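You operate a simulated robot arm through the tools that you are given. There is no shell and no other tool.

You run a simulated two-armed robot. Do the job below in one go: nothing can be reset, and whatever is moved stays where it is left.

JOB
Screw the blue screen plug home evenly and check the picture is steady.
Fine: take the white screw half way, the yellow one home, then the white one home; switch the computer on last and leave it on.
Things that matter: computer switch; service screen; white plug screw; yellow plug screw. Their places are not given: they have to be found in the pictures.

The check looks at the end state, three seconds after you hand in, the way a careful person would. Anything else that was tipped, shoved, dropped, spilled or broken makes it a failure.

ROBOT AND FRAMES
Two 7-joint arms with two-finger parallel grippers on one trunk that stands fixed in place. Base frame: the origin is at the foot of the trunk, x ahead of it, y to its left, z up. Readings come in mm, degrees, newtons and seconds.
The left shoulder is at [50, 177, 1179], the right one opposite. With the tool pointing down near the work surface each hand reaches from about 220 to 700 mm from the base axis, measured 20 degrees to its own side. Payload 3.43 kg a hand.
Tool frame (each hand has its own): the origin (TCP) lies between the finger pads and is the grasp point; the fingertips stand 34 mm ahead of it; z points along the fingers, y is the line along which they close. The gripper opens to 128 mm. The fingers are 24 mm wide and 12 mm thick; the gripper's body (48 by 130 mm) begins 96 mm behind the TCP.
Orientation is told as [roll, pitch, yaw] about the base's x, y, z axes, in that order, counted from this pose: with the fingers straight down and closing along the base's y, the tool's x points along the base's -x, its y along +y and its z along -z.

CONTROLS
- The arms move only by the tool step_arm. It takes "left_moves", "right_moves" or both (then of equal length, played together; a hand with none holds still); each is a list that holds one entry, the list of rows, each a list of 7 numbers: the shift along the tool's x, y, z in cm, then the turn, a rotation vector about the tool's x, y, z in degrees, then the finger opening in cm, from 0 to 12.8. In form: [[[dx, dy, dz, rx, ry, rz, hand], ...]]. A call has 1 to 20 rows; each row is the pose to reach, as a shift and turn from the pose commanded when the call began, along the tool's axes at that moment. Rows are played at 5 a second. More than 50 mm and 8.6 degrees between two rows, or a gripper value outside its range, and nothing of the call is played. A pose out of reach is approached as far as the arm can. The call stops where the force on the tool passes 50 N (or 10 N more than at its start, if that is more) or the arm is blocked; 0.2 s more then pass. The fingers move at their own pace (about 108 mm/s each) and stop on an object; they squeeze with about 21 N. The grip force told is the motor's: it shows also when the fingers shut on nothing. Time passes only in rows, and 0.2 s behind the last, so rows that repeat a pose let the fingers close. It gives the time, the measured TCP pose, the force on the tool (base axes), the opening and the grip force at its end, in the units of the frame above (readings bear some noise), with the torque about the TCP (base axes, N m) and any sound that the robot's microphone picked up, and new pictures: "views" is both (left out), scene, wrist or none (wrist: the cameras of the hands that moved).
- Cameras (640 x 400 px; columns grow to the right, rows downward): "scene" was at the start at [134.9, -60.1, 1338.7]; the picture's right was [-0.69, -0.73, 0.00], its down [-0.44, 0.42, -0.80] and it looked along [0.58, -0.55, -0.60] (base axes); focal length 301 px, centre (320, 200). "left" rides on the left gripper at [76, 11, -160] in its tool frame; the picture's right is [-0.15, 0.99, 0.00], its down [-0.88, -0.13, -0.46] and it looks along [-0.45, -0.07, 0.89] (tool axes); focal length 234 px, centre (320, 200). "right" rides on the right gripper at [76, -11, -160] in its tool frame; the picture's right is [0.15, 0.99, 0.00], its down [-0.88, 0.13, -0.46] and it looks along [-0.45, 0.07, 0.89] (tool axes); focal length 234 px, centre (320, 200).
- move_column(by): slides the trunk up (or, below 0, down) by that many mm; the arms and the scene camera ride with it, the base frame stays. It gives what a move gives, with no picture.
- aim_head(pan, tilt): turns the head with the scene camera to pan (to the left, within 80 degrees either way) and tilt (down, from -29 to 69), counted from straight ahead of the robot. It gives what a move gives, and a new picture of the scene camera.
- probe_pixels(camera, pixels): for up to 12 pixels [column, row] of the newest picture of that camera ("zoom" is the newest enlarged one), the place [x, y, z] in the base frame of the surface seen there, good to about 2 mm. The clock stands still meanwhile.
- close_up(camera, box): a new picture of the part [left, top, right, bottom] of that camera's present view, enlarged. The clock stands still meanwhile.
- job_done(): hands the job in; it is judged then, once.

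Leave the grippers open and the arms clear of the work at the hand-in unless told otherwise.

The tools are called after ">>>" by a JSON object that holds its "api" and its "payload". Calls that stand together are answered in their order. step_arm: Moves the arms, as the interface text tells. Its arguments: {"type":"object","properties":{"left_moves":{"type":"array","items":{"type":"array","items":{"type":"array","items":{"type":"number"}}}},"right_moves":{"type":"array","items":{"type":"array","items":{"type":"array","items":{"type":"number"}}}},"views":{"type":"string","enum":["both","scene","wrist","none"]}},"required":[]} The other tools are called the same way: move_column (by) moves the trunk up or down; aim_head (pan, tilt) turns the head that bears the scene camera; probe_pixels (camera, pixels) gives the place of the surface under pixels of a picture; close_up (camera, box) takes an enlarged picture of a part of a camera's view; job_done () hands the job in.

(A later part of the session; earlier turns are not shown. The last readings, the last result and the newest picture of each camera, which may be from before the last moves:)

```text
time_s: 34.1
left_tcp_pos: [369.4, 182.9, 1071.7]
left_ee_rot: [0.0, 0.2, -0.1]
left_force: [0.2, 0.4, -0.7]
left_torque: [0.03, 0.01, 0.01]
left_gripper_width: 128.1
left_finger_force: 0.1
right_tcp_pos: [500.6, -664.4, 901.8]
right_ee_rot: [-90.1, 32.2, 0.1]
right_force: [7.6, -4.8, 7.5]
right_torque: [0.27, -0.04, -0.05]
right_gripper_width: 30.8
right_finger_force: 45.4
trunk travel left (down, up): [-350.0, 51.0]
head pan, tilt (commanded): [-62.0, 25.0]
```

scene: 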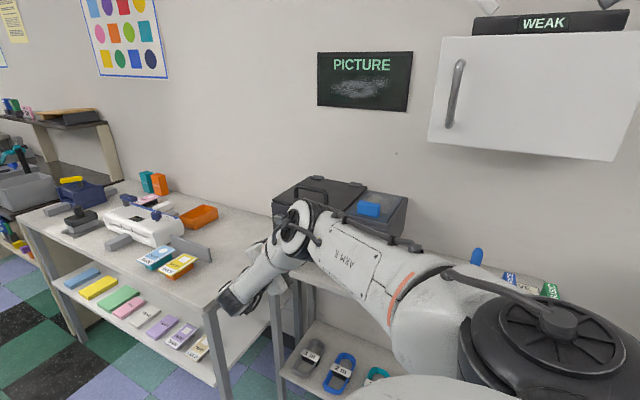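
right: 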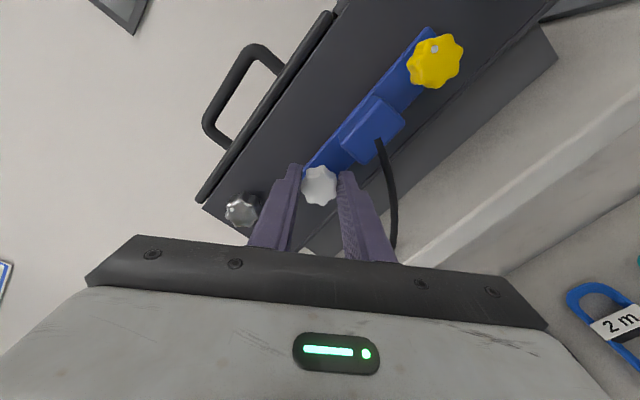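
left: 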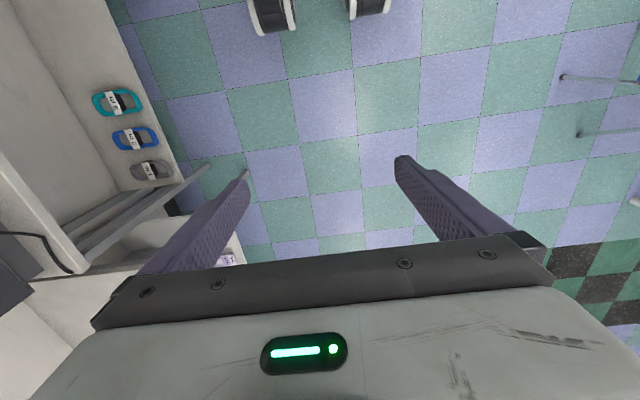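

I have the white knob at 30.8 mm width, with about 10 N of sideways centring force. I'll shift 1 mm to relax that and make a first small clockwise turn of 24°, watching the torque.

>>> {"api": "step_arm", "payload": {"right_moves": [[[0, -0.1, 0, 0, 0, 0, 1.5], [0, -0.1, 0, 0, 0, 8, 1.5], [0, -0.1, 0, 0, 0, 16, 1.5], [0, -0.1, 0, 0, 0, 24, 1.5], [0, -0.1, 0, 0, 0, 24, 1.5]]], "views": "wrist"}}

>>> {"api": "close_up", "payload": {"camera": "right", "box": [240, 120, 400, 220]}}

```text
time_s: 35.3
left_tcp_pos: [369.7, 182.5, 1072.4]
left_ee_rot: [-0.1, 0.0, 0.0]
left_force: [0.2, 0.3, 0.2]
left_torque: [0.02, 0.02, -0.03]
left_gripper_width: 128.0
left_finger_force: 0.2
right_tcp_pos: [501.8, -666.2, 900.6]
right_ee_rot: [-89.9, 8.2, 0.0]
right_force: [0.0, -2.1, -1.2]
right_torque: [-0.45, -0.03, 0.13]
right_gripper_width: 31.0
right_finger_force: 44.9
trunk travel left (down, up): [-350.0, 51.0]
head pan, tilt (commanded): [-62.0, 25.0]
```

right: 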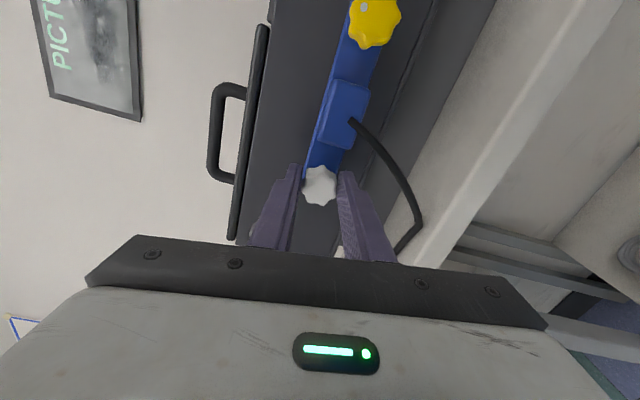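

```text
4.00 times, centred on (320, 170) of right
```

zoom: 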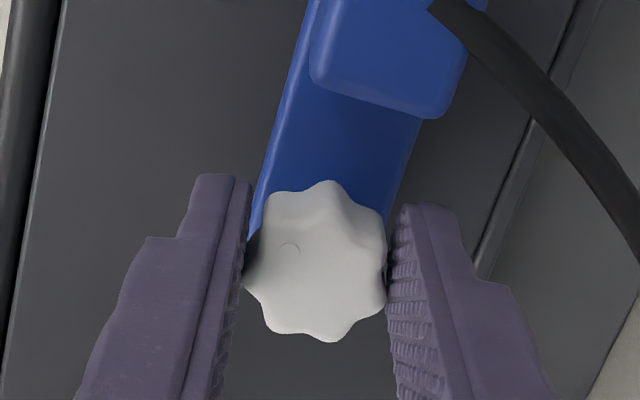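

The knob turned with the fingers and the torque stayed low. I'll probe the knob face to measure how far it has moved inward.

>>> {"api": "probe_pixels", "payload": {"camera": "zoom", "pixels": [[318, 260], [300, 280], [335, 280], [318, 300], [290, 250], [340, 120], [400, 60], [330, 230]]}}

```text
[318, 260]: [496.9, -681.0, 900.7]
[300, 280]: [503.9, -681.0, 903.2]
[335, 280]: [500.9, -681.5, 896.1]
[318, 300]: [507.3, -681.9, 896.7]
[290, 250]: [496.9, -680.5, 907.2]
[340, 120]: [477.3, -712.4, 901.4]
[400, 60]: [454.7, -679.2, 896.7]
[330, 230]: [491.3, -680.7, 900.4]
```

The face is still at y ≈ -681 after 24°. I'll keep turning clockwise another 80°.

>>> {"api": "step_arm", "payload": {"right_moves": [[[0, 0, 0, 0, 0, 8, 1.5], [0, 0, 0, 0, 0, 16, 1.5], [0, 0, 0, 0, 0, 24, 1.5], [0, 0, 0, 0, 0, 32, 1.5], [0, 0, 0, 0, 0, 40, 1.5], [0, 0, 0, 0, 0, 48, 1.5], [0, 0, 0, 0, 0, 56, 1.5], [0, 0, 0, 0, 0, 64, 1.5], [0, 0, 0, 0, 0, 72, 1.5], [0, 0, 0, 0, 0, 80, 1.5]]], "views": "wrist"}}

>>> {"api": "close_up", "payload": {"camera": "right", "box": [240, 120, 400, 220]}}

>>> {"api": "probe_pixels", "payload": {"camera": "zoom", "pixels": [[318, 260], [300, 280], [335, 280], [318, 300], [290, 250], [330, 230]]}}

```text
time_s: 37.5
left_tcp_pos: [371.8, 180.8, 1071.9]
left_ee_rot: [0.2, 0.2, 0.0]
left_force: [-0.3, 0.2, -0.4]
left_torque: [-0.01, 0.03, 0.01]
left_gripper_width: 128.2
left_finger_force: 0.0
right_tcp_pos: [503.1, -666.6, 895.3]
right_ee_rot: [-88.2, -71.6, -1.6]
right_force: [1.7, 0.2, -24.9]
right_torque: [-0.17, 0.05, -0.33]
right_gripper_width: 31.0
right_finger_force: 44.8
trunk travel left (down, up): [-350.0, 51.0]
head pan, tilt (commanded): [-62.0, 25.0]
```

right: 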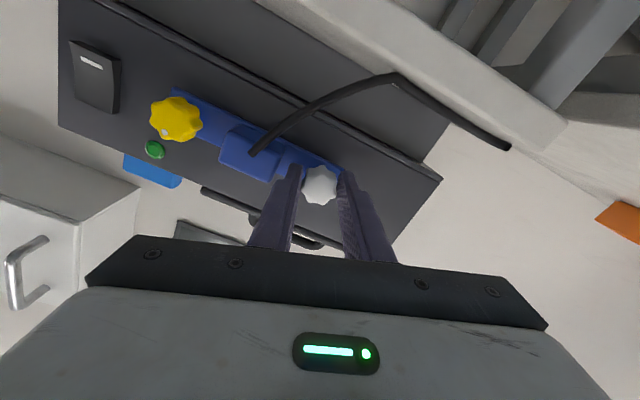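

```text
4.00 times, centred on (320, 170) of right
```

zoom: 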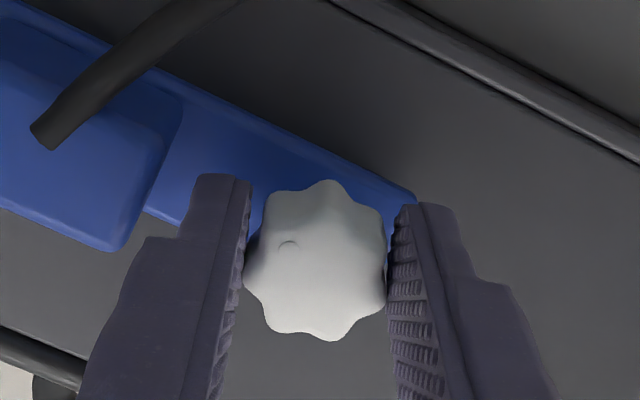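

```text
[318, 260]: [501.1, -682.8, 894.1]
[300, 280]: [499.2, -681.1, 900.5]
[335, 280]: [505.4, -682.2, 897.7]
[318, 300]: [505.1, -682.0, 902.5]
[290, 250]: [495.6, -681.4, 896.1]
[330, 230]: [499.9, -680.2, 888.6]
```

The knob turned another 80°, but there's now a 25 N downward force on the right hand and a slight tilt. I'll check the scene for what the arm may be touching before going on.

>>> {"api": "close_up", "payload": {"camera": "scene", "box": [150, 150, 470, 350]}}

>>> {"api": "step_arm", "payload": {"right_moves": [[[0, 0, 0, 0, 0, 0, 1.5]]], "views": "scene"}}

```text
2.00 times, centred on (310, 250) of scene
```

zoom: 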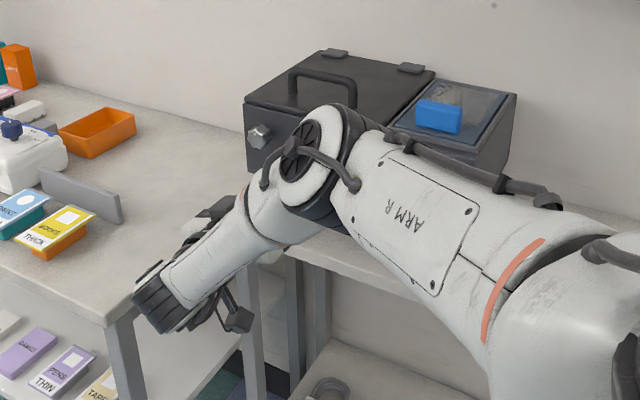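

```text
time_s: 37.9
left_tcp_pos: [371.0, 181.8, 1072.2]
left_ee_rot: [0.1, 0.1, 0.0]
left_force: [0.4, -0.1, 0.1]
left_torque: [-0.01, -0.03, 0.03]
left_gripper_width: 127.8
left_finger_force: 0.1
right_tcp_pos: [504.5, -667.1, 895.9]
right_ee_rot: [-88.2, -71.6, -1.6]
right_force: [5.1, 1.8, -23.9]
right_torque: [0.42, 0.07, -0.37]
right_gripper_width: 31.0
right_finger_force: 45.5
trunk travel left (down, up): [-350.0, 51.0]
head pan, tilt (commanded): [-62.0, 25.0]
```

scene: 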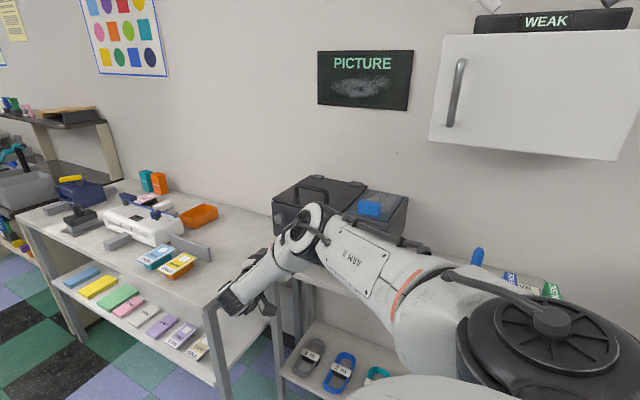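

The view has shifted slightly, so the arm may be pressing on something, possibly the front bench's corner near its wrist. I'll probe the wrist and the nearby bench edge.

>>> {"api": "probe_pixels", "payload": {"camera": "scene", "pixels": [[230, 300], [240, 285], [222, 290], [245, 300], [268, 305], [205, 305], [215, 295], [250, 245], [265, 262], [235, 240], [256, 290], [200, 250]]}}

>>> {"api": "close_up", "payload": {"camera": "scene", "box": [200, 220, 320, 330]}}

```text
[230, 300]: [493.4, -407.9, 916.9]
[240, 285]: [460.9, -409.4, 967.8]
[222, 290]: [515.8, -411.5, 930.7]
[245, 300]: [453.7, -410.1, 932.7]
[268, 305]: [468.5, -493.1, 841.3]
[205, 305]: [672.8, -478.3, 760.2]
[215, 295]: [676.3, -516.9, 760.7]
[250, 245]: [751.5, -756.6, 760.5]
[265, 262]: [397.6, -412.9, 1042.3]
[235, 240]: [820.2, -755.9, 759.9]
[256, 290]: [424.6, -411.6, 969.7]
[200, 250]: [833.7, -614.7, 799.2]
```

```text
3.64 times, centred on (260, 275) of scene
```

zoom: 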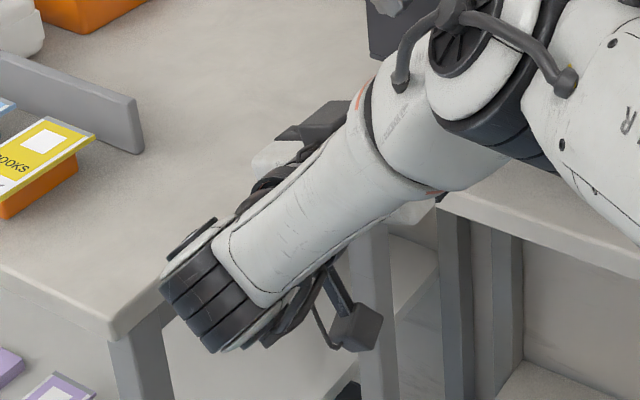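

Nothing near the wrist: the front bench is at z 760 and x > 670. So the load comes from gripping the knob slightly off-centre while turning. I'll ease the hand about 5 mm down, the way the knob pulls it, and read the force again.

>>> {"api": "step_arm", "payload": {"right_moves": [[[0.2, 0.15, 0, 0, 0, 0, 1.5], [0.4, 0.3, 0, 0, 0, 0, 1.5], [0.4, 0.3, 0, 0, 0, 0, 1.5]]], "views": "none"}}

```text
time_s: 38.7
left_tcp_pos: [370.7, 181.9, 1072.5]
left_ee_rot: [0.0, 0.1, 0.0]
left_force: [1.1, -0.2, -0.2]
left_torque: [-0.01, 0.02, 0.0]
left_gripper_width: 128.0
left_finger_force: 0.0
right_tcp_pos: [504.2, -666.2, 896.7]
right_ee_rot: [-90.0, -71.8, 0.1]
right_force: [6.9, 1.0, -6.2]
right_torque: [1.16, 0.04, -0.66]
right_gripper_width: 30.7
right_finger_force: 45.3
trunk travel left (down, up): [-350.0, 51.0]
head pan, tilt (commanded): [-62.0, 25.0]
```

Most of the load is gone (about 9 N left) and the tilt is gone too. I'll ease 2 mm further in +x, then turn another 48° and watch the force and the knob.

>>> {"api": "step_arm", "payload": {"right_moves": [[[0.05, 0.2, 0, 0, 0, 0, 1.5], [0.05, 0.2, 0, 0, 0, 0, 1.5]]], "views": "none"}}

>>> {"api": "step_arm", "payload": {"right_moves": [[[0, 0, 0, 0, 0, 8, 1.5], [0, 0, 0, 0, 0, 16, 1.5], [0, 0, 0, 0, 0, 24, 1.5], [0, 0, 0, 0, 0, 24, 1.5]]], "views": "wrist"}}

>>> {"api": "close_up", "payload": {"camera": "right", "box": [240, 120, 400, 220]}}

```text
time_s: 39.3
left_tcp_pos: [369.6, 182.5, 1071.4]
left_ee_rot: [0.0, 0.0, 0.1]
left_force: [-0.4, -0.5, -1.2]
left_torque: [-0.03, 0.01, 0.0]
left_gripper_width: 127.9
left_finger_force: 0.0
right_tcp_pos: [505.1, -666.9, 896.9]
right_ee_rot: [-90.5, -71.8, 0.3]
right_force: [-2.9, 1.2, -3.5]
right_torque: [0.05, 0.0, 0.39]
right_gripper_width: 30.9
right_finger_force: 44.9
trunk travel left (down, up): [-350.0, 51.0]
head pan, tilt (commanded): [-62.0, 25.0]
```

```text
time_s: 40.3
left_tcp_pos: [369.2, 182.7, 1072.8]
left_ee_rot: [0.0, 0.1, 0.1]
left_force: [0.7, -0.4, 0.1]
left_torque: [0.01, -0.01, -0.01]
left_gripper_width: 128.1
left_finger_force: 0.1
right_tcp_pos: [504.6, -665.6, 896.5]
right_ee_rot: [90.2, -84.2, 179.8]
right_force: [4.8, -4.5, -1.6]
right_torque: [-0.29, 0.0, -0.38]
right_gripper_width: 31.0
right_finger_force: 45.3
trunk travel left (down, up): [-350.0, 51.0]
head pan, tilt (commanded): [-62.0, 25.0]
```

right: 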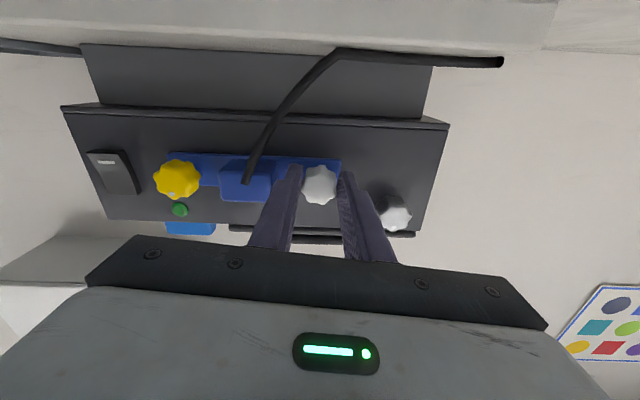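

```text
4.00 times, centred on (320, 170) of right
```

zoom: 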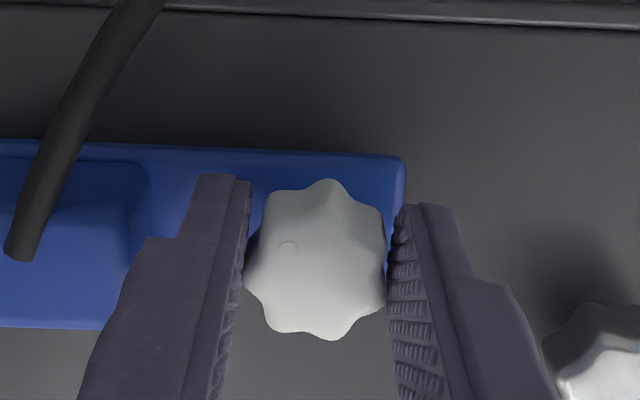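

Forces stay low now, and the turn totals about 128°. I'll probe the knob face and the plate near the white and yellow ends to see axial movement.

>>> {"api": "probe_pixels", "payload": {"camera": "right", "pixels": [[320, 187], [320, 195], [313, 190], [328, 190], [270, 162], [210, 170], [330, 163], [176, 180], [245, 180], [396, 212], [290, 235], [350, 150]]}}

```text
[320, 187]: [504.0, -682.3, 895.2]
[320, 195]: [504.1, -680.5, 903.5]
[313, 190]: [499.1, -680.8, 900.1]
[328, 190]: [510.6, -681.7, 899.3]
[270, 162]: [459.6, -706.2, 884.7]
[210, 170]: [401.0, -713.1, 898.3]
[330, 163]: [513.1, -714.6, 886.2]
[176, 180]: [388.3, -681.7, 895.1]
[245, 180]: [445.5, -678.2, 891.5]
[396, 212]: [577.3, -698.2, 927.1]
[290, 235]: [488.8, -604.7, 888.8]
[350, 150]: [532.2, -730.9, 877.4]
```

The knob face has barely advanced (under 1 mm), so this looks like a fine thread. I'll finish this stroke with 56° more and then recheck.

>>> {"api": "step_arm", "payload": {"right_moves": [[[0, 0, 0.02, 0, 0, 8, 1.5], [0, 0, 0.04, 0, 0, 16, 1.5], [0, 0, 0.05, 0, 0, 24, 1.5], [0, 0, 0.06, 0, 0, 32, 1.5], [0, 0, 0.07, 0, 0, 40, 1.5], [0, 0, 0.08, 0, 0, 48, 1.5], [0, 0, 0.1, 0, 0, 56, 1.5], [0, 0, 0.1, 0, 0, 56, 1.5]]], "views": "both"}}

>>> {"api": "close_up", "payload": {"camera": "right", "box": [240, 120, 400, 220]}}

```text
time_s: 42.1
left_tcp_pos: [370.5, 182.8, 1071.9]
left_ee_rot: [0.0, 0.2, 0.0]
left_force: [-0.2, 0.5, -0.2]
left_torque: [0.0, 0.01, -0.03]
left_gripper_width: 127.9
left_finger_force: 0.1
right_tcp_pos: [508.5, -666.7, 897.8]
right_ee_rot: [90.4, -27.8, -179.8]
right_force: [26.1, -11.5, 13.8]
right_torque: [0.13, 0.08, -0.1]
right_gripper_width: 31.2
right_finger_force: 45.0
trunk travel left (down, up): [-350.0, 51.0]
head pan, tilt (commanded): [-62.0, 25.0]
```

scene: 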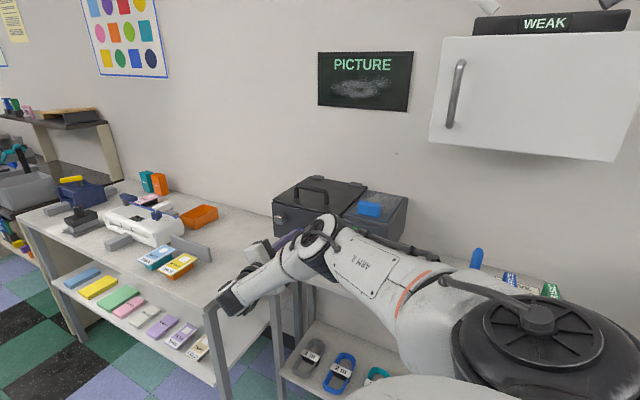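
right: 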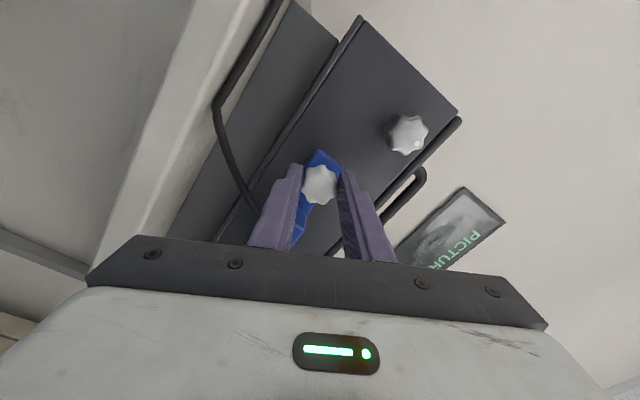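

```text
4.00 times, centred on (320, 170) of right
```

zoom: 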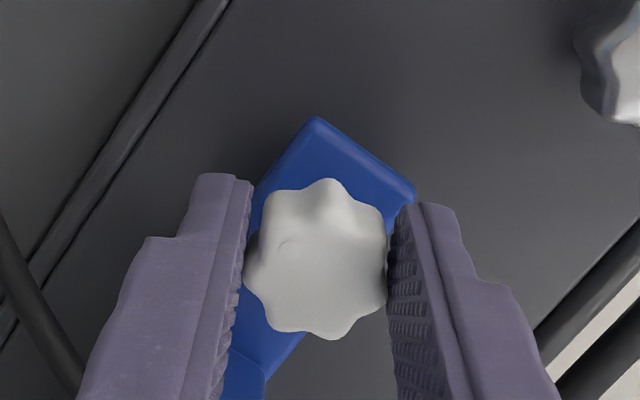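

There's a 30 N side load again. It fits the knob sitting about 4 mm off the finger centre along tool x, which puts its true axis near (505.5, 900). The -11 N along y shows the knob is drawing inward. I'll relieve the load before letting go.

>>> {"api": "step_arm", "payload": {"right_moves": [[[0.16, 0.24, 0.1, 0, 0, 0, 1.5], [0.31, 0.47, 0.2, 0, 0, 0, 1.5], [0.31, 0.47, 0.2, 0, 0, 0, 1.5]]], "views": "none"}}

```text
time_s: 42.9
left_tcp_pos: [370.4, 183.7, 1072.1]
left_ee_rot: [0.0, -0.1, 0.0]
left_force: [0.1, -0.2, 0.0]
left_torque: [0.0, 0.03, -0.03]
left_gripper_width: 128.0
left_finger_force: 0.0
right_tcp_pos: [508.8, -667.7, 898.3]
right_ee_rot: [90.1, -28.3, 179.9]
right_force: [-2.3, 2.1, 6.9]
right_torque: [-0.25, 0.03, 0.44]
right_gripper_width: 31.2
right_finger_force: 45.2
trunk travel left (down, up): [-350.0, 51.0]
head pan, tilt (commanded): [-62.0, 25.0]
```

The load is nearly zero and the knob axis is about (505.3, 900.2). The white screw has turned about 184°. I'll open the fingers, back off 6 cm and look at the plug.

>>> {"api": "step_arm", "payload": {"right_moves": [[[0, 0, 0, 0, 0, 0, 3.5], [0, 0, 0, 0, 0, 0, 4.6], [0, 0, 0, 0, 0, 0, 4.6], [0, 0, -1.5, 0, 0, 0, 4.6], [0, 0, -3, 0, 0, 0, 5], [0, 0, -4.5, 0, 0, 0, 5], [0, 0, -6, 0, 0, 0, 5], [0, 0, -6, 0, 0, 0, 5]]], "views": "wrist"}}

>>> {"api": "close_up", "payload": {"camera": "right", "box": [240, 80, 400, 180]}}

```text
time_s: 44.7
left_tcp_pos: [368.9, 184.5, 1072.1]
left_ee_rot: [0.1, 0.0, 0.0]
left_force: [0.1, -0.3, -0.4]
left_torque: [-0.02, -0.01, -0.02]
left_gripper_width: 128.1
left_finger_force: 0.1
right_tcp_pos: [508.5, -606.4, 897.9]
right_ee_rot: [90.0, -28.3, -180.1]
right_force: [0.0, -0.2, -0.2]
right_torque: [0.01, -0.04, 0.01]
right_gripper_width: 50.2
right_finger_force: 0.0
trunk travel left (down, up): [-350.0, 51.0]
head pan, tilt (commanded): [-62.0, 25.0]
```

right: 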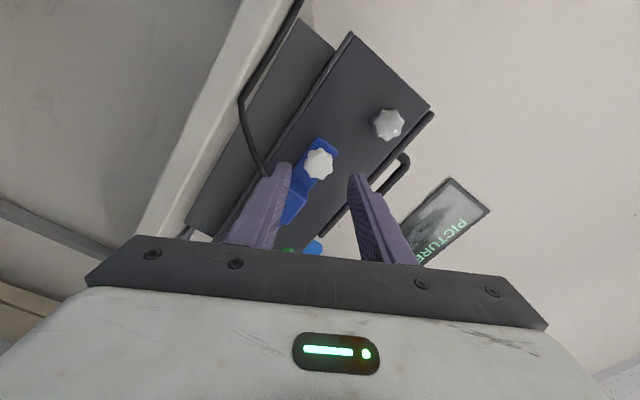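

```text
4.00 times, centred on (320, 130) of right
```

zoom: 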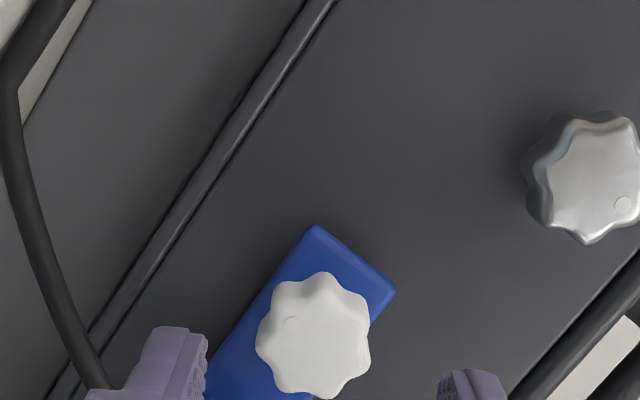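

The marker dot confirms the knob turned with the hand. I'll probe the knob face and plate end for depth.

>>> {"api": "probe_pixels", "payload": {"camera": "zoom", "pixels": [[315, 335], [300, 350], [340, 350], [315, 370], [330, 320], [300, 255], [315, 250], [360, 285], [240, 370], [400, 200], [450, 150], [345, 255]]}}

```text
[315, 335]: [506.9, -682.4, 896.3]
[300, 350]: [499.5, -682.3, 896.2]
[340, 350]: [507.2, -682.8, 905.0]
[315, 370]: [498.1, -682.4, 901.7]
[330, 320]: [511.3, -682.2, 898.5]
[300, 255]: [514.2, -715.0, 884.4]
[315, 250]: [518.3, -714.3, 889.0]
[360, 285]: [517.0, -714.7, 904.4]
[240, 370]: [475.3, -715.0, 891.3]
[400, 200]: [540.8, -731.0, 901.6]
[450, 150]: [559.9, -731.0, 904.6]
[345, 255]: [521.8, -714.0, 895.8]
```

So far the white end of the plate moved in about 2 mm and the knob face about 1 mm for roughly half a turn. I need the remaining gap to know what half way is, so I'll turn the hand back and then look straight down at the plug from above.

>>> {"api": "step_arm", "payload": {"right_moves": [[[0, 0, 0, 0, 0, -8, 5], [0, 0, 0, 0, 0, -16, 5], [0, 0, 0, 0, 0, -24, 5], [0, 0, 0, 0, 0, -32, 5], [0, 0, 0, 0, 0, -40, 5], [0, 0, 0, 0, 0, -48, 5], [0, 0, 0, 0, 0, -56, 5], [0, 0, 0, 0, 0, -64, 5], [0, 0, 0, 0, 0, -72, 5], [0, 0, 0, 0, 0, -80, 5], [0, 0, 0, 0, 0, -88, 5], [0, 0, 0, 0, 0, -96, 5], [0, 0, 0, 0, 0, -104, 5], [0, 0, 0, 0, 0, -112, 5], [0, 0, 0, 0, 0, -120, 5], [0, 0, 0, 0, 0, -128, 5], [0, 0, 0, 0, 0, -136, 5], [0, 0, 0, 0, 0, -144, 5], [0, 0, 0, 0, 0, -151.7, 0]]], "views": "none"}}

>>> {"api": "step_arm", "payload": {"right_moves": [[[0.3, -1, -1.5, -7.5, 0, 0, 0], [0.5, -2, -3, -15, 0, 0, 0], [0.7, -3, -4, -22.5, 0, 0, 0], [1, -4, -4.5, -30, 0, 0, 0], [1.2, -5, -5, -37.5, 0, 0, 0], [1.4, -6, -5, -45, 0, 0, 0], [1.7, -7, -5, -52.5, 0, 0, 0], [2, -8, -4.5, -60, 0, 0, 0], [2.2, -8.5, -4, -67.5, 0, 0, 0], [2.4, -9, -3, -75, 0, 0, 0], [2.6, -9.2, -2, -82.5, 0, 0, 0], [2.8, -9.2, -1, -90, 0, 0, 0], [2.8, -9.2, -1, -90, 0, 0, 0]]], "views": "both"}}

```text
time_s: 48.7
left_tcp_pos: [369.2, 182.9, 1072.3]
left_ee_rot: [0.0, 0.0, 0.0]
left_force: [0.6, 0.4, 0.7]
left_torque: [0.02, -0.02, 0.0]
left_gripper_width: 128.0
left_finger_force: 0.0
right_tcp_pos: [509.4, -608.0, 897.3]
right_ee_rot: [-90.0, 0.1, 0.0]
right_force: [-0.1, 0.2, 0.1]
right_torque: [0.02, -0.02, -0.02]
right_gripper_width: 0.0
right_finger_force: 21.2
trunk travel left (down, up): [-350.0, 51.0]
head pan, tilt (commanded): [-62.0, 25.0]
```

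```text
time_s: 51.5
left_tcp_pos: [368.8, 183.6, 1071.5]
left_ee_rot: [-0.1, 0.1, 0.0]
left_force: [-1.0, 0.3, 0.1]
left_torque: [0.01, -0.02, 0.0]
left_gripper_width: 127.9
left_finger_force: 0.1
right_tcp_pos: [426.9, -523.5, 994.0]
right_ee_rot: [-0.2, 0.0, -0.3]
right_force: [-0.9, 0.2, 0.2]
right_torque: [0.03, -0.01, 0.0]
right_gripper_width: 0.0
right_finger_force: 21.4
right hand out of reach, approached as far as the arm can: row 10, 11, 12, 13
trunk travel left (down, up): [-350.0, 51.0]
head pan, tilt (commanded): [-62.0, 25.0]
```

scene: 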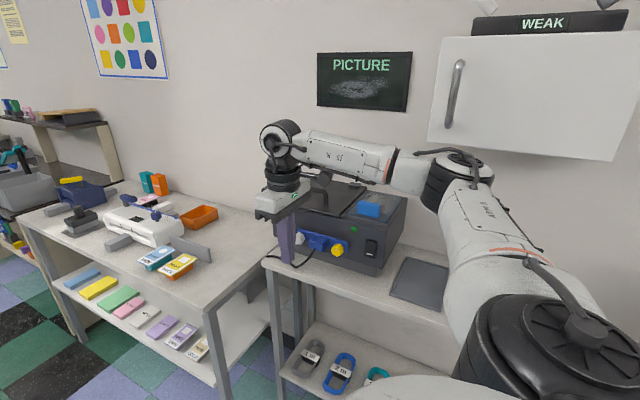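
right: 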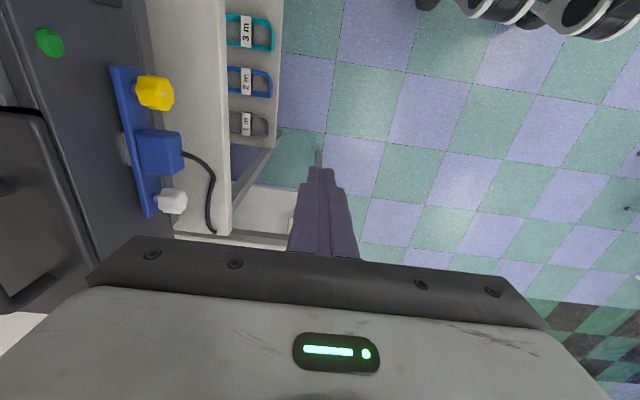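

The reach limit stopped the arm at (427, -524, 994), but the view is good: the plug is at (110–185, 65–220). I'll enlarge it.

>>> {"api": "close_up", "payload": {"camera": "right", "box": [80, 50, 240, 240]}}

>>> {"api": "close_up", "payload": {"camera": "right", "box": [95, 55, 195, 125]}}

>>> {"api": "close_up", "payload": {"camera": "right", "box": [105, 160, 205, 230]}}

```text
2.11 times, centred on (160, 145) of right
```

zoom: 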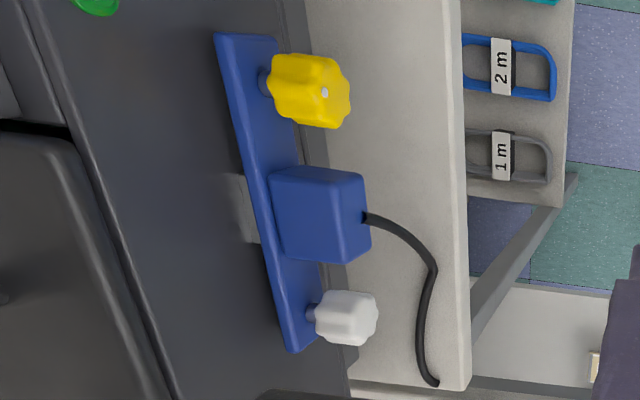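

```text
5.71 times, centred on (145, 90) of right
```

zoom: 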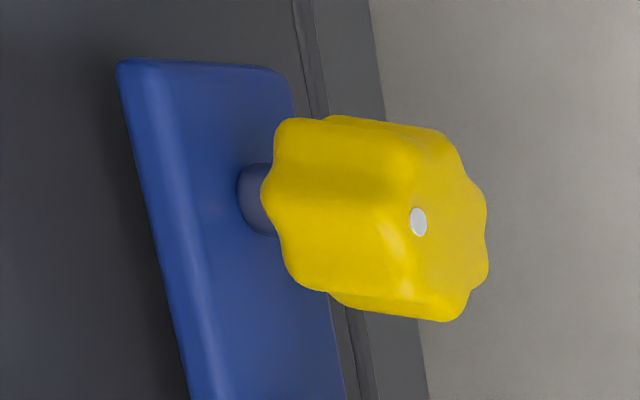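

```text
5.71 times, centred on (155, 195) of right
```

zoom: 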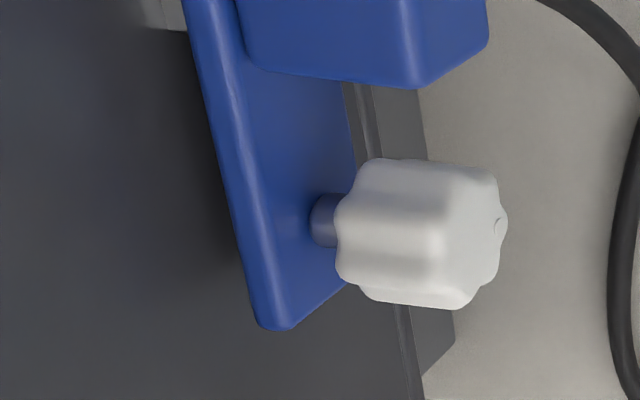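

Both knobs sit on short shanks in the plate. I'll probe across the plate edge at the white end in this enlargement to find plate thickness and the gap behind it.

>>> {"api": "probe_pixels", "payload": {"camera": "zoom", "pixels": [[190, 150], [212, 150], [218, 150], [226, 150], [236, 150], [246, 150], [262, 150], [190, 230], [240, 250], [250, 250], [325, 220], [350, 200]]}}

>>> {"api": "probe_pixels", "payload": {"camera": "right", "pixels": [[115, 90], [117, 90], [119, 90], [121, 90], [123, 90], [126, 90], [130, 90], [124, 150], [128, 150], [165, 205], [180, 200], [168, 95]]}}

```text
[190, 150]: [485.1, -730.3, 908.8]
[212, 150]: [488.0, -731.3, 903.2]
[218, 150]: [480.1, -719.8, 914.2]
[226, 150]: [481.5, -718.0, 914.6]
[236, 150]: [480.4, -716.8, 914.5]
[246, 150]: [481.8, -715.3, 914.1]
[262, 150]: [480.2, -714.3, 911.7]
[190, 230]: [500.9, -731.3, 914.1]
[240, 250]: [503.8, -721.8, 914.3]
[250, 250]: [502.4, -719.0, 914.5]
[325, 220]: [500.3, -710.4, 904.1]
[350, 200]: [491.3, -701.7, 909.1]
```

```text
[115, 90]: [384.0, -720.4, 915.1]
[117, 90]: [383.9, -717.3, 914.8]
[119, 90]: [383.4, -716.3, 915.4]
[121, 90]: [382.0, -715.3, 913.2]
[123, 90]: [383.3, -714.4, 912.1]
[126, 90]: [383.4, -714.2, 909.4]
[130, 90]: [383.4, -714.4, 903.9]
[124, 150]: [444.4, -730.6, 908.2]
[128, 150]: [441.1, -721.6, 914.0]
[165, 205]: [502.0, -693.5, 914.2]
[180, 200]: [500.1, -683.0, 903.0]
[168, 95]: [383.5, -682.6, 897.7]
```

The plate is about 7 mm thick with a gap of roughly 9.5 mm to the panel, and both ends look level. I'll average several probes on the plug block front and both knob faces to measure the inward shift better.

>>> {"api": "probe_pixels", "payload": {"camera": "right", "pixels": [[173, 138], [173, 145], [174, 152], [174, 160], [177, 140], [177, 148], [178, 155], [178, 162], [180, 150], [180, 158], [176, 165], [181, 165]]}}

>>> {"api": "probe_pixels", "payload": {"camera": "right", "pixels": [[170, 84], [172, 88], [172, 94], [171, 100], [169, 106], [167, 92], [182, 192], [184, 196], [184, 200], [183, 204], [182, 208], [181, 198]]}}

>>> {"api": "probe_pixels", "payload": {"camera": "right", "pixels": [[130, 75], [128, 85], [131, 100], [134, 110], [132, 120], [136, 118], [148, 185], [150, 195], [152, 205], [150, 210], [147, 178], [155, 200]]}}

```text
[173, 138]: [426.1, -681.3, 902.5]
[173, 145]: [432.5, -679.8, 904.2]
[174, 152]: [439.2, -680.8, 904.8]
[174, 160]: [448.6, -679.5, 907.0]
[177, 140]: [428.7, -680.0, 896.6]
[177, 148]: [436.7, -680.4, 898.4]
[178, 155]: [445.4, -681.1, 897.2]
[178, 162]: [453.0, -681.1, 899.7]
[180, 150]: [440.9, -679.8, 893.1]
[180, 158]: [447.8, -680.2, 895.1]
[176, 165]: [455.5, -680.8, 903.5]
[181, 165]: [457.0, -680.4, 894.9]
```

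```text
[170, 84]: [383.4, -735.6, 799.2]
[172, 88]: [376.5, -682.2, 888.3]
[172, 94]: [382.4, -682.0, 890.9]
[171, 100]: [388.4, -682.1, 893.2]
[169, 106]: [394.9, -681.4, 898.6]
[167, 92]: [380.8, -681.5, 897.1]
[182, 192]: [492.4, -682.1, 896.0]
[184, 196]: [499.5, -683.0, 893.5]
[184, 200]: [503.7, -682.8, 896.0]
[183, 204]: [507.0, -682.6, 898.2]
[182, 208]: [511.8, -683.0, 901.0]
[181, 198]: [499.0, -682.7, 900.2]
```

```text
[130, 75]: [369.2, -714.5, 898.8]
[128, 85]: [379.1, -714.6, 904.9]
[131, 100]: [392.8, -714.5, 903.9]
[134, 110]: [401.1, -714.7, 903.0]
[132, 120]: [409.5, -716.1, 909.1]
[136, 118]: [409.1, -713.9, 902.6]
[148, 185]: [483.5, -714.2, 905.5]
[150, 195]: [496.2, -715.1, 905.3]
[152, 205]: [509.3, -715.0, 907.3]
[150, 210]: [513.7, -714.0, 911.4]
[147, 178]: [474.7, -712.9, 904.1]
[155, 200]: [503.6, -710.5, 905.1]
```

The averages show the white side in about 1.3 mm and the yellow side about 0.6 mm after half a turn, so the screw pitch is around 2.5 mm per turn and several turns remain. White needs more turning to reach half way. I'll go back to the stand-off in front of the white screw.

>>> {"api": "step_arm", "payload": {"right_moves": [[[-0.6, 0, 0.5, 7.5, 0, 0, 0], [-1.2, 0, 1, 15, 0, 0, 0], [-2, 0, 1.8, 22.5, 0, 0, 0], [-2.8, 0.3, 2.6, 30, 0, 0, 0], [-3.6, 0.3, 3.5, 37.5, 0, 0, 0], [-4.4, 0, 4.4, 45, 0, 0, 0], [-5.2, -1, 5.3, 52.5, 0, 0, 0], [-6, -2, 6.2, 60, 0, 0, 0], [-6.6, -3.5, 7.1, 67.5, 0, 0, 2], [-7.2, -5, 8, 75, 0, 0, 4], [-7.5, -6.5, 8.8, 82.5, 0, 0, 5], [-7.8, -7.6, 9.4, 90, 0, 0, 5], [-7.8, -7.6, 9.4, 90, 0, 0, 5]]], "views": "none"}}

```text
time_s: 54.3
left_tcp_pos: [368.6, 183.0, 1072.1]
left_ee_rot: [0.1, 0.0, 0.1]
left_force: [-0.6, -0.5, 0.0]
left_torque: [0.0, 0.0, 0.02]
left_gripper_width: 128.2
left_finger_force: 0.2
right_tcp_pos: [506.5, -598.9, 898.9]
right_ee_rot: [-90.1, -0.1, 0.1]
right_force: [-0.3, -0.1, 0.5]
right_torque: [-0.02, 0.01, -0.06]
right_gripper_width: 50.1
right_finger_force: 0.1
trunk travel left (down, up): [-350.0, 51.0]
head pan, tilt (commanded): [-62.0, 25.0]
```

I'm at the stand-off (506.5, -599, 899). I'll turn to -32° and check how the knob lines up with the fingers.

>>> {"api": "step_arm", "payload": {"right_moves": [[[0, 0, 0, 0, 0, -8, 5], [0, 0, 0, 0, 0, -16, 5], [0, 0, 0, 0, 0, -24, 5], [0, 0, 0, 0, 0, -32, 5], [0, 0, 0, 0, 0, -32, 5]]], "views": "wrist"}}

>>> {"api": "close_up", "payload": {"camera": "right", "box": [280, 120, 360, 170]}}

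```text
time_s: 55.5
left_tcp_pos: [369.3, 182.7, 1072.0]
left_ee_rot: [-0.1, 0.1, 0.0]
left_force: [0.7, -0.2, -0.2]
left_torque: [-0.01, 0.04, 0.03]
left_gripper_width: 128.0
left_finger_force: 0.0
right_tcp_pos: [502.3, -599.4, 900.5]
right_ee_rot: [-90.0, 32.0, 0.0]
right_force: [-0.9, 0.3, 0.0]
right_torque: [-0.03, -0.02, -0.02]
right_gripper_width: 50.3
right_finger_force: 0.1
trunk travel left (down, up): [-350.0, 51.0]
head pan, tilt (commanded): [-62.0, 25.0]
```

right: 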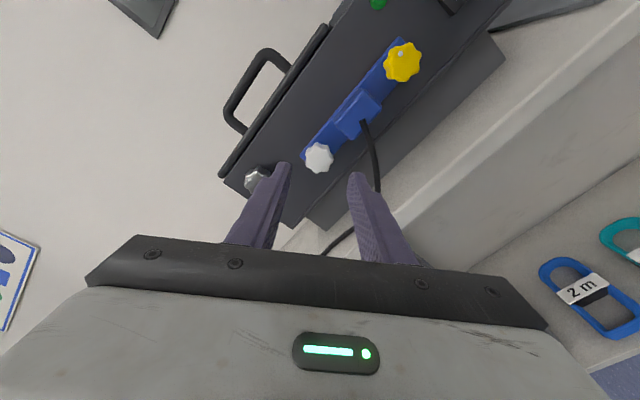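

```text
8.00 times, centred on (320, 145) of right
```

zoom: 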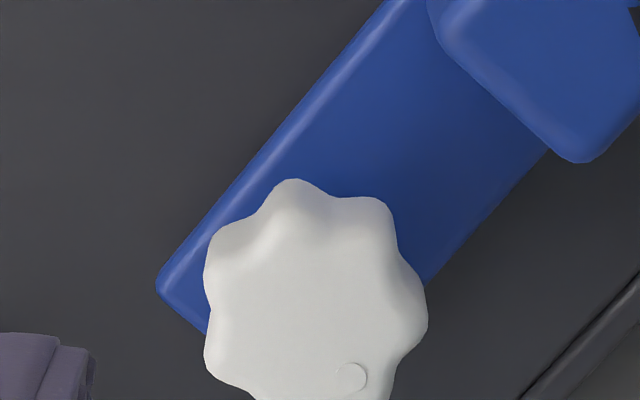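

The knob is slightly cut off at the bottom of that enlargement. I'll take one a little lower to find its face centre.

>>> {"api": "close_up", "payload": {"camera": "right", "box": [280, 133, 360, 183]}}

>>> {"api": "probe_pixels", "payload": {"camera": "right", "pixels": [[320, 160], [312, 158], [328, 158], [320, 168], [314, 166], [326, 166], [360, 115], [365, 110], [345, 128], [403, 63], [398, 60], [407, 66]]}}

```text
8.00 times, centred on (320, 158) of right
```

zoom: 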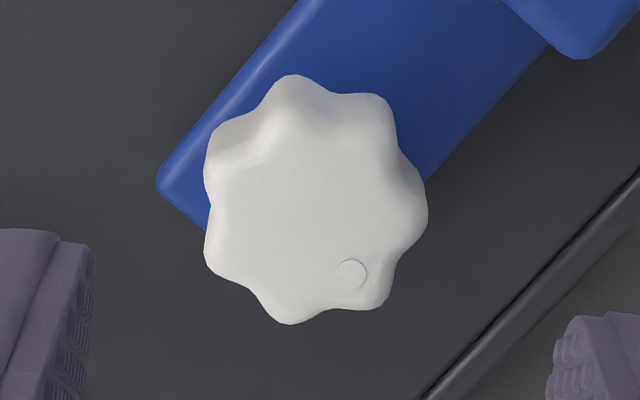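

```text
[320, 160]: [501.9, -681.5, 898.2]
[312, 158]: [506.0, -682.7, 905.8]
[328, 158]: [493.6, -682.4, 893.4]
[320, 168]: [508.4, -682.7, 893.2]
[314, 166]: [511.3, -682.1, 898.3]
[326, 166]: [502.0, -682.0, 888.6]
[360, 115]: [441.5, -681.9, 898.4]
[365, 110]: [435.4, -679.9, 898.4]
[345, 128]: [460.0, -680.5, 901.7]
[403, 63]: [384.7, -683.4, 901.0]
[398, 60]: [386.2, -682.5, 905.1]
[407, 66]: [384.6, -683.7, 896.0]
```

The knob face centre is at about pixel (319.5, 161), which puts it 1.8 mm off along tool x. I'll correct that and slide in 6.8 cm, then check alignment before closing.

>>> {"api": "step_arm", "payload": {"right_moves": [[[-0.18, 0.03, 1.5, 0, 0, 0, 5], [-0.18, 0.03, 3, 0, 0, 0, 5], [-0.18, 0.03, 4.5, 0, 0, 0, 5], [-0.18, 0.03, 5.7, 0, 0, 0, 5], [-0.18, 0.03, 6.8, 0, 0, 0, 5], [-0.18, 0.03, 6.8, 0, 0, 0, 5]]], "views": "wrist"}}

>>> {"api": "close_up", "payload": {"camera": "right", "box": [270, 150, 370, 220]}}

```text
time_s: 56.9
left_tcp_pos: [370.9, 183.6, 1072.3]
left_ee_rot: [0.0, 0.0, 0.0]
left_force: [0.0, -0.7, 0.3]
left_torque: [0.0, 0.01, 0.01]
left_gripper_width: 127.9
left_finger_force: 0.0
right_tcp_pos: [504.6, -664.7, 899.8]
right_ee_rot: [-89.9, 32.0, 0.0]
right_force: [-0.7, -0.4, 0.2]
right_torque: [0.0, 0.01, -0.03]
right_gripper_width: 50.0
right_finger_force: 0.2
trunk travel left (down, up): [-350.0, 51.0]
head pan, tilt (commanded): [-62.0, 25.0]
```

right: 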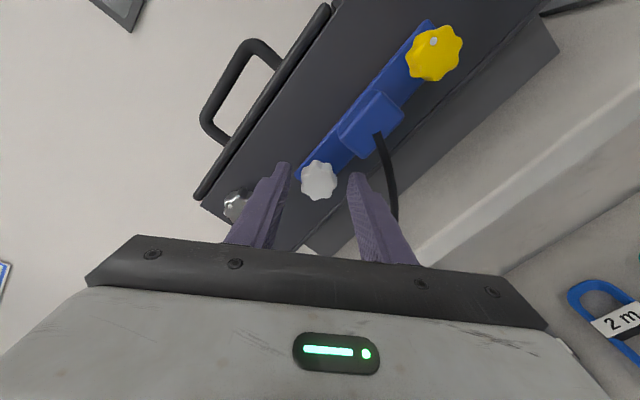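

```text
5.71 times, centred on (320, 185) of right
```

zoom: 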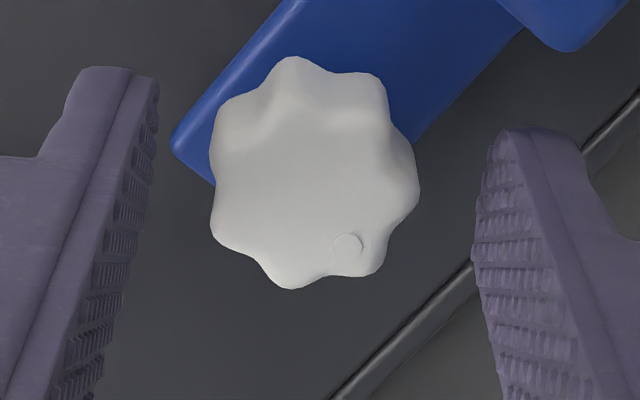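

The knob is now centred within about 0.5 mm. I'll close the fingers and turn 88° clockwise, following in slightly.

>>> {"api": "step_arm", "payload": {"right_moves": [[[0, 0, 0, 0, 0, 0, 3.5], [0, 0, 0, 0, 0, 0, 2], [0, 0, 0, 0, 0, 0, 1.5], [0, 0, 0, 0, 0, 0, 1.5]]], "views": "none"}}

>>> {"api": "step_arm", "payload": {"right_moves": [[[0, 0, 0.0, 0, 0, 8, 1.5], [0, 0, 0.01, 0, 0, 16, 1.5], [0, 0, 0.02, 0, 0, 24, 1.5], [0, 0, 0.02, 0, 0, 32, 1.5], [0, 0, 0.03, 0, 0, 40, 1.5], [0, 0, 0.03, 0, 0, 48, 1.5], [0, 0, 0.04, 0, 0, 56, 1.5], [0, 0, 0.04, 0, 0, 64, 1.5], [0, 0, 0.05, 0, 0, 72, 1.5], [0, 0, 0.05, 0, 0, 80, 1.5], [0, 0, 0.06, 0, 0, 88, 1.5], [0, 0, 0.06, 0, 0, 88, 1.5]]], "views": "wrist"}}

```text
time_s: 57.9
left_tcp_pos: [370.1, 184.3, 1072.4]
left_ee_rot: [-0.1, -0.1, 0.0]
left_force: [0.6, 0.6, 0.3]
left_torque: [-0.02, 0.0, -0.04]
left_gripper_width: 127.9
left_finger_force: 0.1
right_tcp_pos: [504.9, -665.5, 899.7]
right_ee_rot: [-90.1, 31.9, -0.1]
right_force: [6.0, -4.1, 7.2]
right_torque: [0.26, -0.02, -0.01]
right_gripper_width: 31.0
right_finger_force: 44.5
trunk travel left (down, up): [-350.0, 51.0]
head pan, tilt (commanded): [-62.0, 25.0]
```

```text
time_s: 60.5
left_tcp_pos: [369.8, 183.1, 1072.1]
left_ee_rot: [0.0, -0.2, 0.0]
left_force: [-0.1, 0.1, 0.3]
left_torque: [0.01, 0.0, 0.01]
left_gripper_width: 127.9
left_finger_force: 0.0
right_tcp_pos: [505.4, -666.1, 899.0]
right_ee_rot: [-89.9, -56.3, 0.0]
right_force: [-7.3, 0.5, 5.0]
right_torque: [-0.48, -0.03, 0.12]
right_gripper_width: 30.8
right_finger_force: 45.1
trunk travel left (down, up): [-350.0, 51.0]
head pan, tilt (commanded): [-62.0, 25.0]
```

right: 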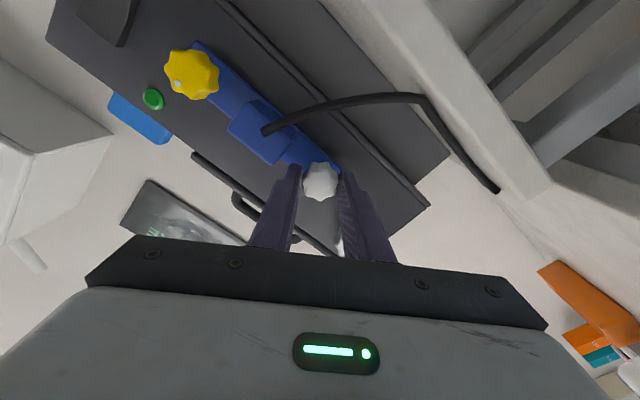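

The turn was smooth, making about 272° in total. I'll probe the block and yellow faces to update the depth estimate.

>>> {"api": "probe_pixels", "payload": {"camera": "right", "pixels": [[250, 125], [255, 135], [262, 142], [270, 148], [260, 152], [245, 135], [190, 70], [185, 78], [195, 80], [200, 72], [190, 85], [188, 62]]}}

>>> {"api": "probe_pixels", "payload": {"camera": "right", "pixels": [[320, 185], [315, 188], [325, 188], [320, 192], [318, 180], [312, 182], [215, 75], [222, 85], [232, 92], [295, 145], [305, 150], [330, 160]]}}

```text
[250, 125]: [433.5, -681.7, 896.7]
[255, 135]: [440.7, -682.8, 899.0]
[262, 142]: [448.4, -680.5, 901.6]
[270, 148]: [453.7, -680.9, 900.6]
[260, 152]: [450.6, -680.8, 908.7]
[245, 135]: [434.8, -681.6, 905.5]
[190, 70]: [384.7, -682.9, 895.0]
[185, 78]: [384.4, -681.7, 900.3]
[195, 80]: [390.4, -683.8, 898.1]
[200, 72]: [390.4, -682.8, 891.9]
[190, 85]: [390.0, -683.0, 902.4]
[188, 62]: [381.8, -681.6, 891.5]
```

```text
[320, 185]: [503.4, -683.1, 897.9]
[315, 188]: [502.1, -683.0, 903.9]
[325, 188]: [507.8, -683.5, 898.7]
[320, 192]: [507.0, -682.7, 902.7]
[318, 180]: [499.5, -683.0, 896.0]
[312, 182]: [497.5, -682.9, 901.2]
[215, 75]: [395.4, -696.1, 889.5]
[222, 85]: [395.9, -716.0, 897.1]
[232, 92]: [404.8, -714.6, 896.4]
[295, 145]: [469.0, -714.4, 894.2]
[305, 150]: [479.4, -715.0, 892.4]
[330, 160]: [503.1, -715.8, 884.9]
```

The plug is in about 1.7 mm on average. I'll continue this stroke with 92° more, making about 364° on white.

>>> {"api": "step_arm", "payload": {"right_moves": [[[0, 0, 0.0, 0, 0, 8, 1.5], [0, 0, 0.01, 0, 0, 16, 1.5], [0, 0, 0.02, 0, 0, 24, 1.5], [0, 0, 0.02, 0, 0, 32, 1.5], [0, 0, 0.03, 0, 0, 40, 1.5], [0, 0, 0.03, 0, 0, 48, 1.5], [0, 0, 0.04, 0, 0, 56, 1.5], [0, 0, 0.04, 0, 0, 64, 1.5], [0, 0, 0.05, 0, 0, 72, 1.5], [0, 0, 0.05, 0, 0, 80, 1.5], [0, 0, 0.06, 0, 0, 88, 1.5], [0, 0, 0.06, 0, 0, 92, 1.5], [0, 0, 0.06, 0, 0, 92, 1.5]]], "views": "wrist"}}

>>> {"api": "probe_pixels", "payload": {"camera": "right", "pixels": [[320, 185], [315, 188], [325, 188], [320, 192], [318, 180], [324, 182]]}}

```text
time_s: 63.3
left_tcp_pos: [370.2, 183.5, 1072.9]
left_ee_rot: [0.0, 0.0, 0.1]
left_force: [0.2, -0.3, -0.1]
left_torque: [0.0, -0.05, -0.01]
left_gripper_width: 128.2
left_finger_force: 0.0
right_tcp_pos: [507.8, -667.8, 898.5]
right_ee_rot: [90.1, -31.8, -179.8]
right_force: [6.5, -3.0, 2.8]
right_torque: [0.38, -0.01, 0.74]
right_gripper_width: 30.8
right_finger_force: 44.7
trunk travel left (down, up): [-350.0, 51.0]
head pan, tilt (commanded): [-62.0, 25.0]
```

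right: 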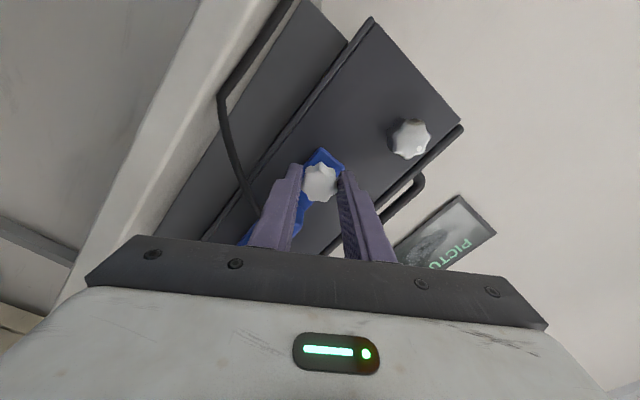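

```text
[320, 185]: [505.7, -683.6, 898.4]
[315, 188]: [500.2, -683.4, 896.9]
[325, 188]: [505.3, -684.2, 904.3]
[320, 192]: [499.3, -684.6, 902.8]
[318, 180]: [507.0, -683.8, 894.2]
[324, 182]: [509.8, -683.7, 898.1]
```

White has advanced about 2.5 mm after one full turn, so 2.5 mm per turn. Before deciding on half way, I'll release, back off and inspect the socket and remaining gap from above.

>>> {"api": "step_arm", "payload": {"right_moves": [[[0, 0, 0, 0, 0, 0, 3.5], [0, 0, 0, 0, 0, 0, 4.6], [0, 0, 0, 0, 0, 0, 4.6], [0, 0, -1.5, 0, 0, 0, 4.6], [0, 0, -3, 0, 0, 0, 5], [0, 0, -4.5, 0, 0, 0, 5], [0, 0, -6, 0, 0, 0, 5], [0, 0, -6, 0, 0, 0, 5]]], "views": "wrist"}}

>>> {"api": "step_arm", "payload": {"right_moves": [[[0, 0, 0, 0, 0, -8, 5], [0, 0, 0, 0, 0, -16, 5], [0, 0, 0, 0, 0, -24, 5], [0, 0, 0, 0, 0, -32, 5], [0, 0, 0, 0, 0, -40, 5], [0, 0, 0, 0, 0, -48, 5], [0, 0, 0, 0, 0, -56, 5], [0, 0, 0, 0, 0, -64, 5], [0, 0, 0, 0, 0, -72, 5], [0, 0, 0, 0, 0, -80, 5], [0, 0, 0, 0, 0, -88, 5], [0, 0, 0, 0, 0, -96, 5], [0, 0, 0, 0, 0, -104, 5], [0, 0, 0, 0, 0, -112, 5], [0, 0, 0, 0, 0, -120, 5], [0, 0, 0, 0, 0, -128, 5], [0, 0, 0, 0, 0, -136, 5], [0, 0, 0, 0, 0, -144, 5], [0, 0, 0, 0, 0, -148, 0]]], "views": "none"}}

```text
time_s: 65.1
left_tcp_pos: [370.0, 182.9, 1071.8]
left_ee_rot: [0.1, -0.1, -0.1]
left_force: [-0.4, 0.1, -0.5]
left_torque: [0.0, 0.01, -0.02]
left_gripper_width: 128.0
left_finger_force: 0.1
right_tcp_pos: [506.9, -606.4, 897.5]
right_ee_rot: [90.0, -31.9, -180.0]
right_force: [-0.5, -0.9, 0.0]
right_torque: [-0.03, -0.01, -0.01]
right_gripper_width: 50.2
right_finger_force: 0.0
trunk travel left (down, up): [-350.0, 51.0]
head pan, tilt (commanded): [-62.0, 25.0]
```

right: 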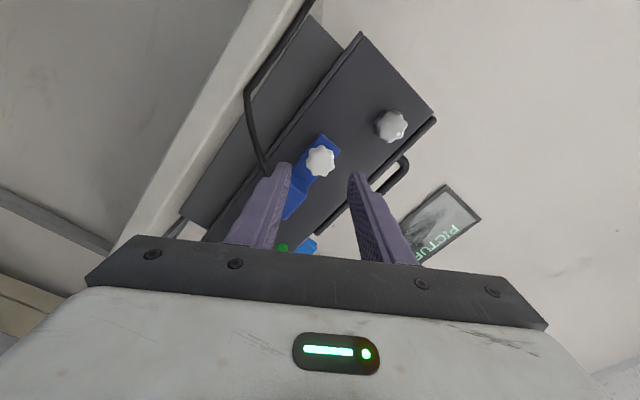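

```text
time_s: 69.1
left_tcp_pos: [369.8, 183.8, 1072.8]
left_ee_rot: [0.0, 0.1, 0.0]
left_force: [0.2, -0.4, -0.7]
left_torque: [-0.02, 0.0, 0.05]
left_gripper_width: 128.3
left_finger_force: 0.1
right_tcp_pos: [504.8, -606.3, 897.7]
right_ee_rot: [-90.0, 0.1, -0.1]
right_force: [0.2, -0.2, -0.1]
right_torque: [-0.04, 0.01, 0.02]
right_gripper_width: 0.1
right_finger_force: 20.9
trunk travel left (down, up): [-350.0, 51.0]
head pan, tilt (commanded): [-62.0, 25.0]
```

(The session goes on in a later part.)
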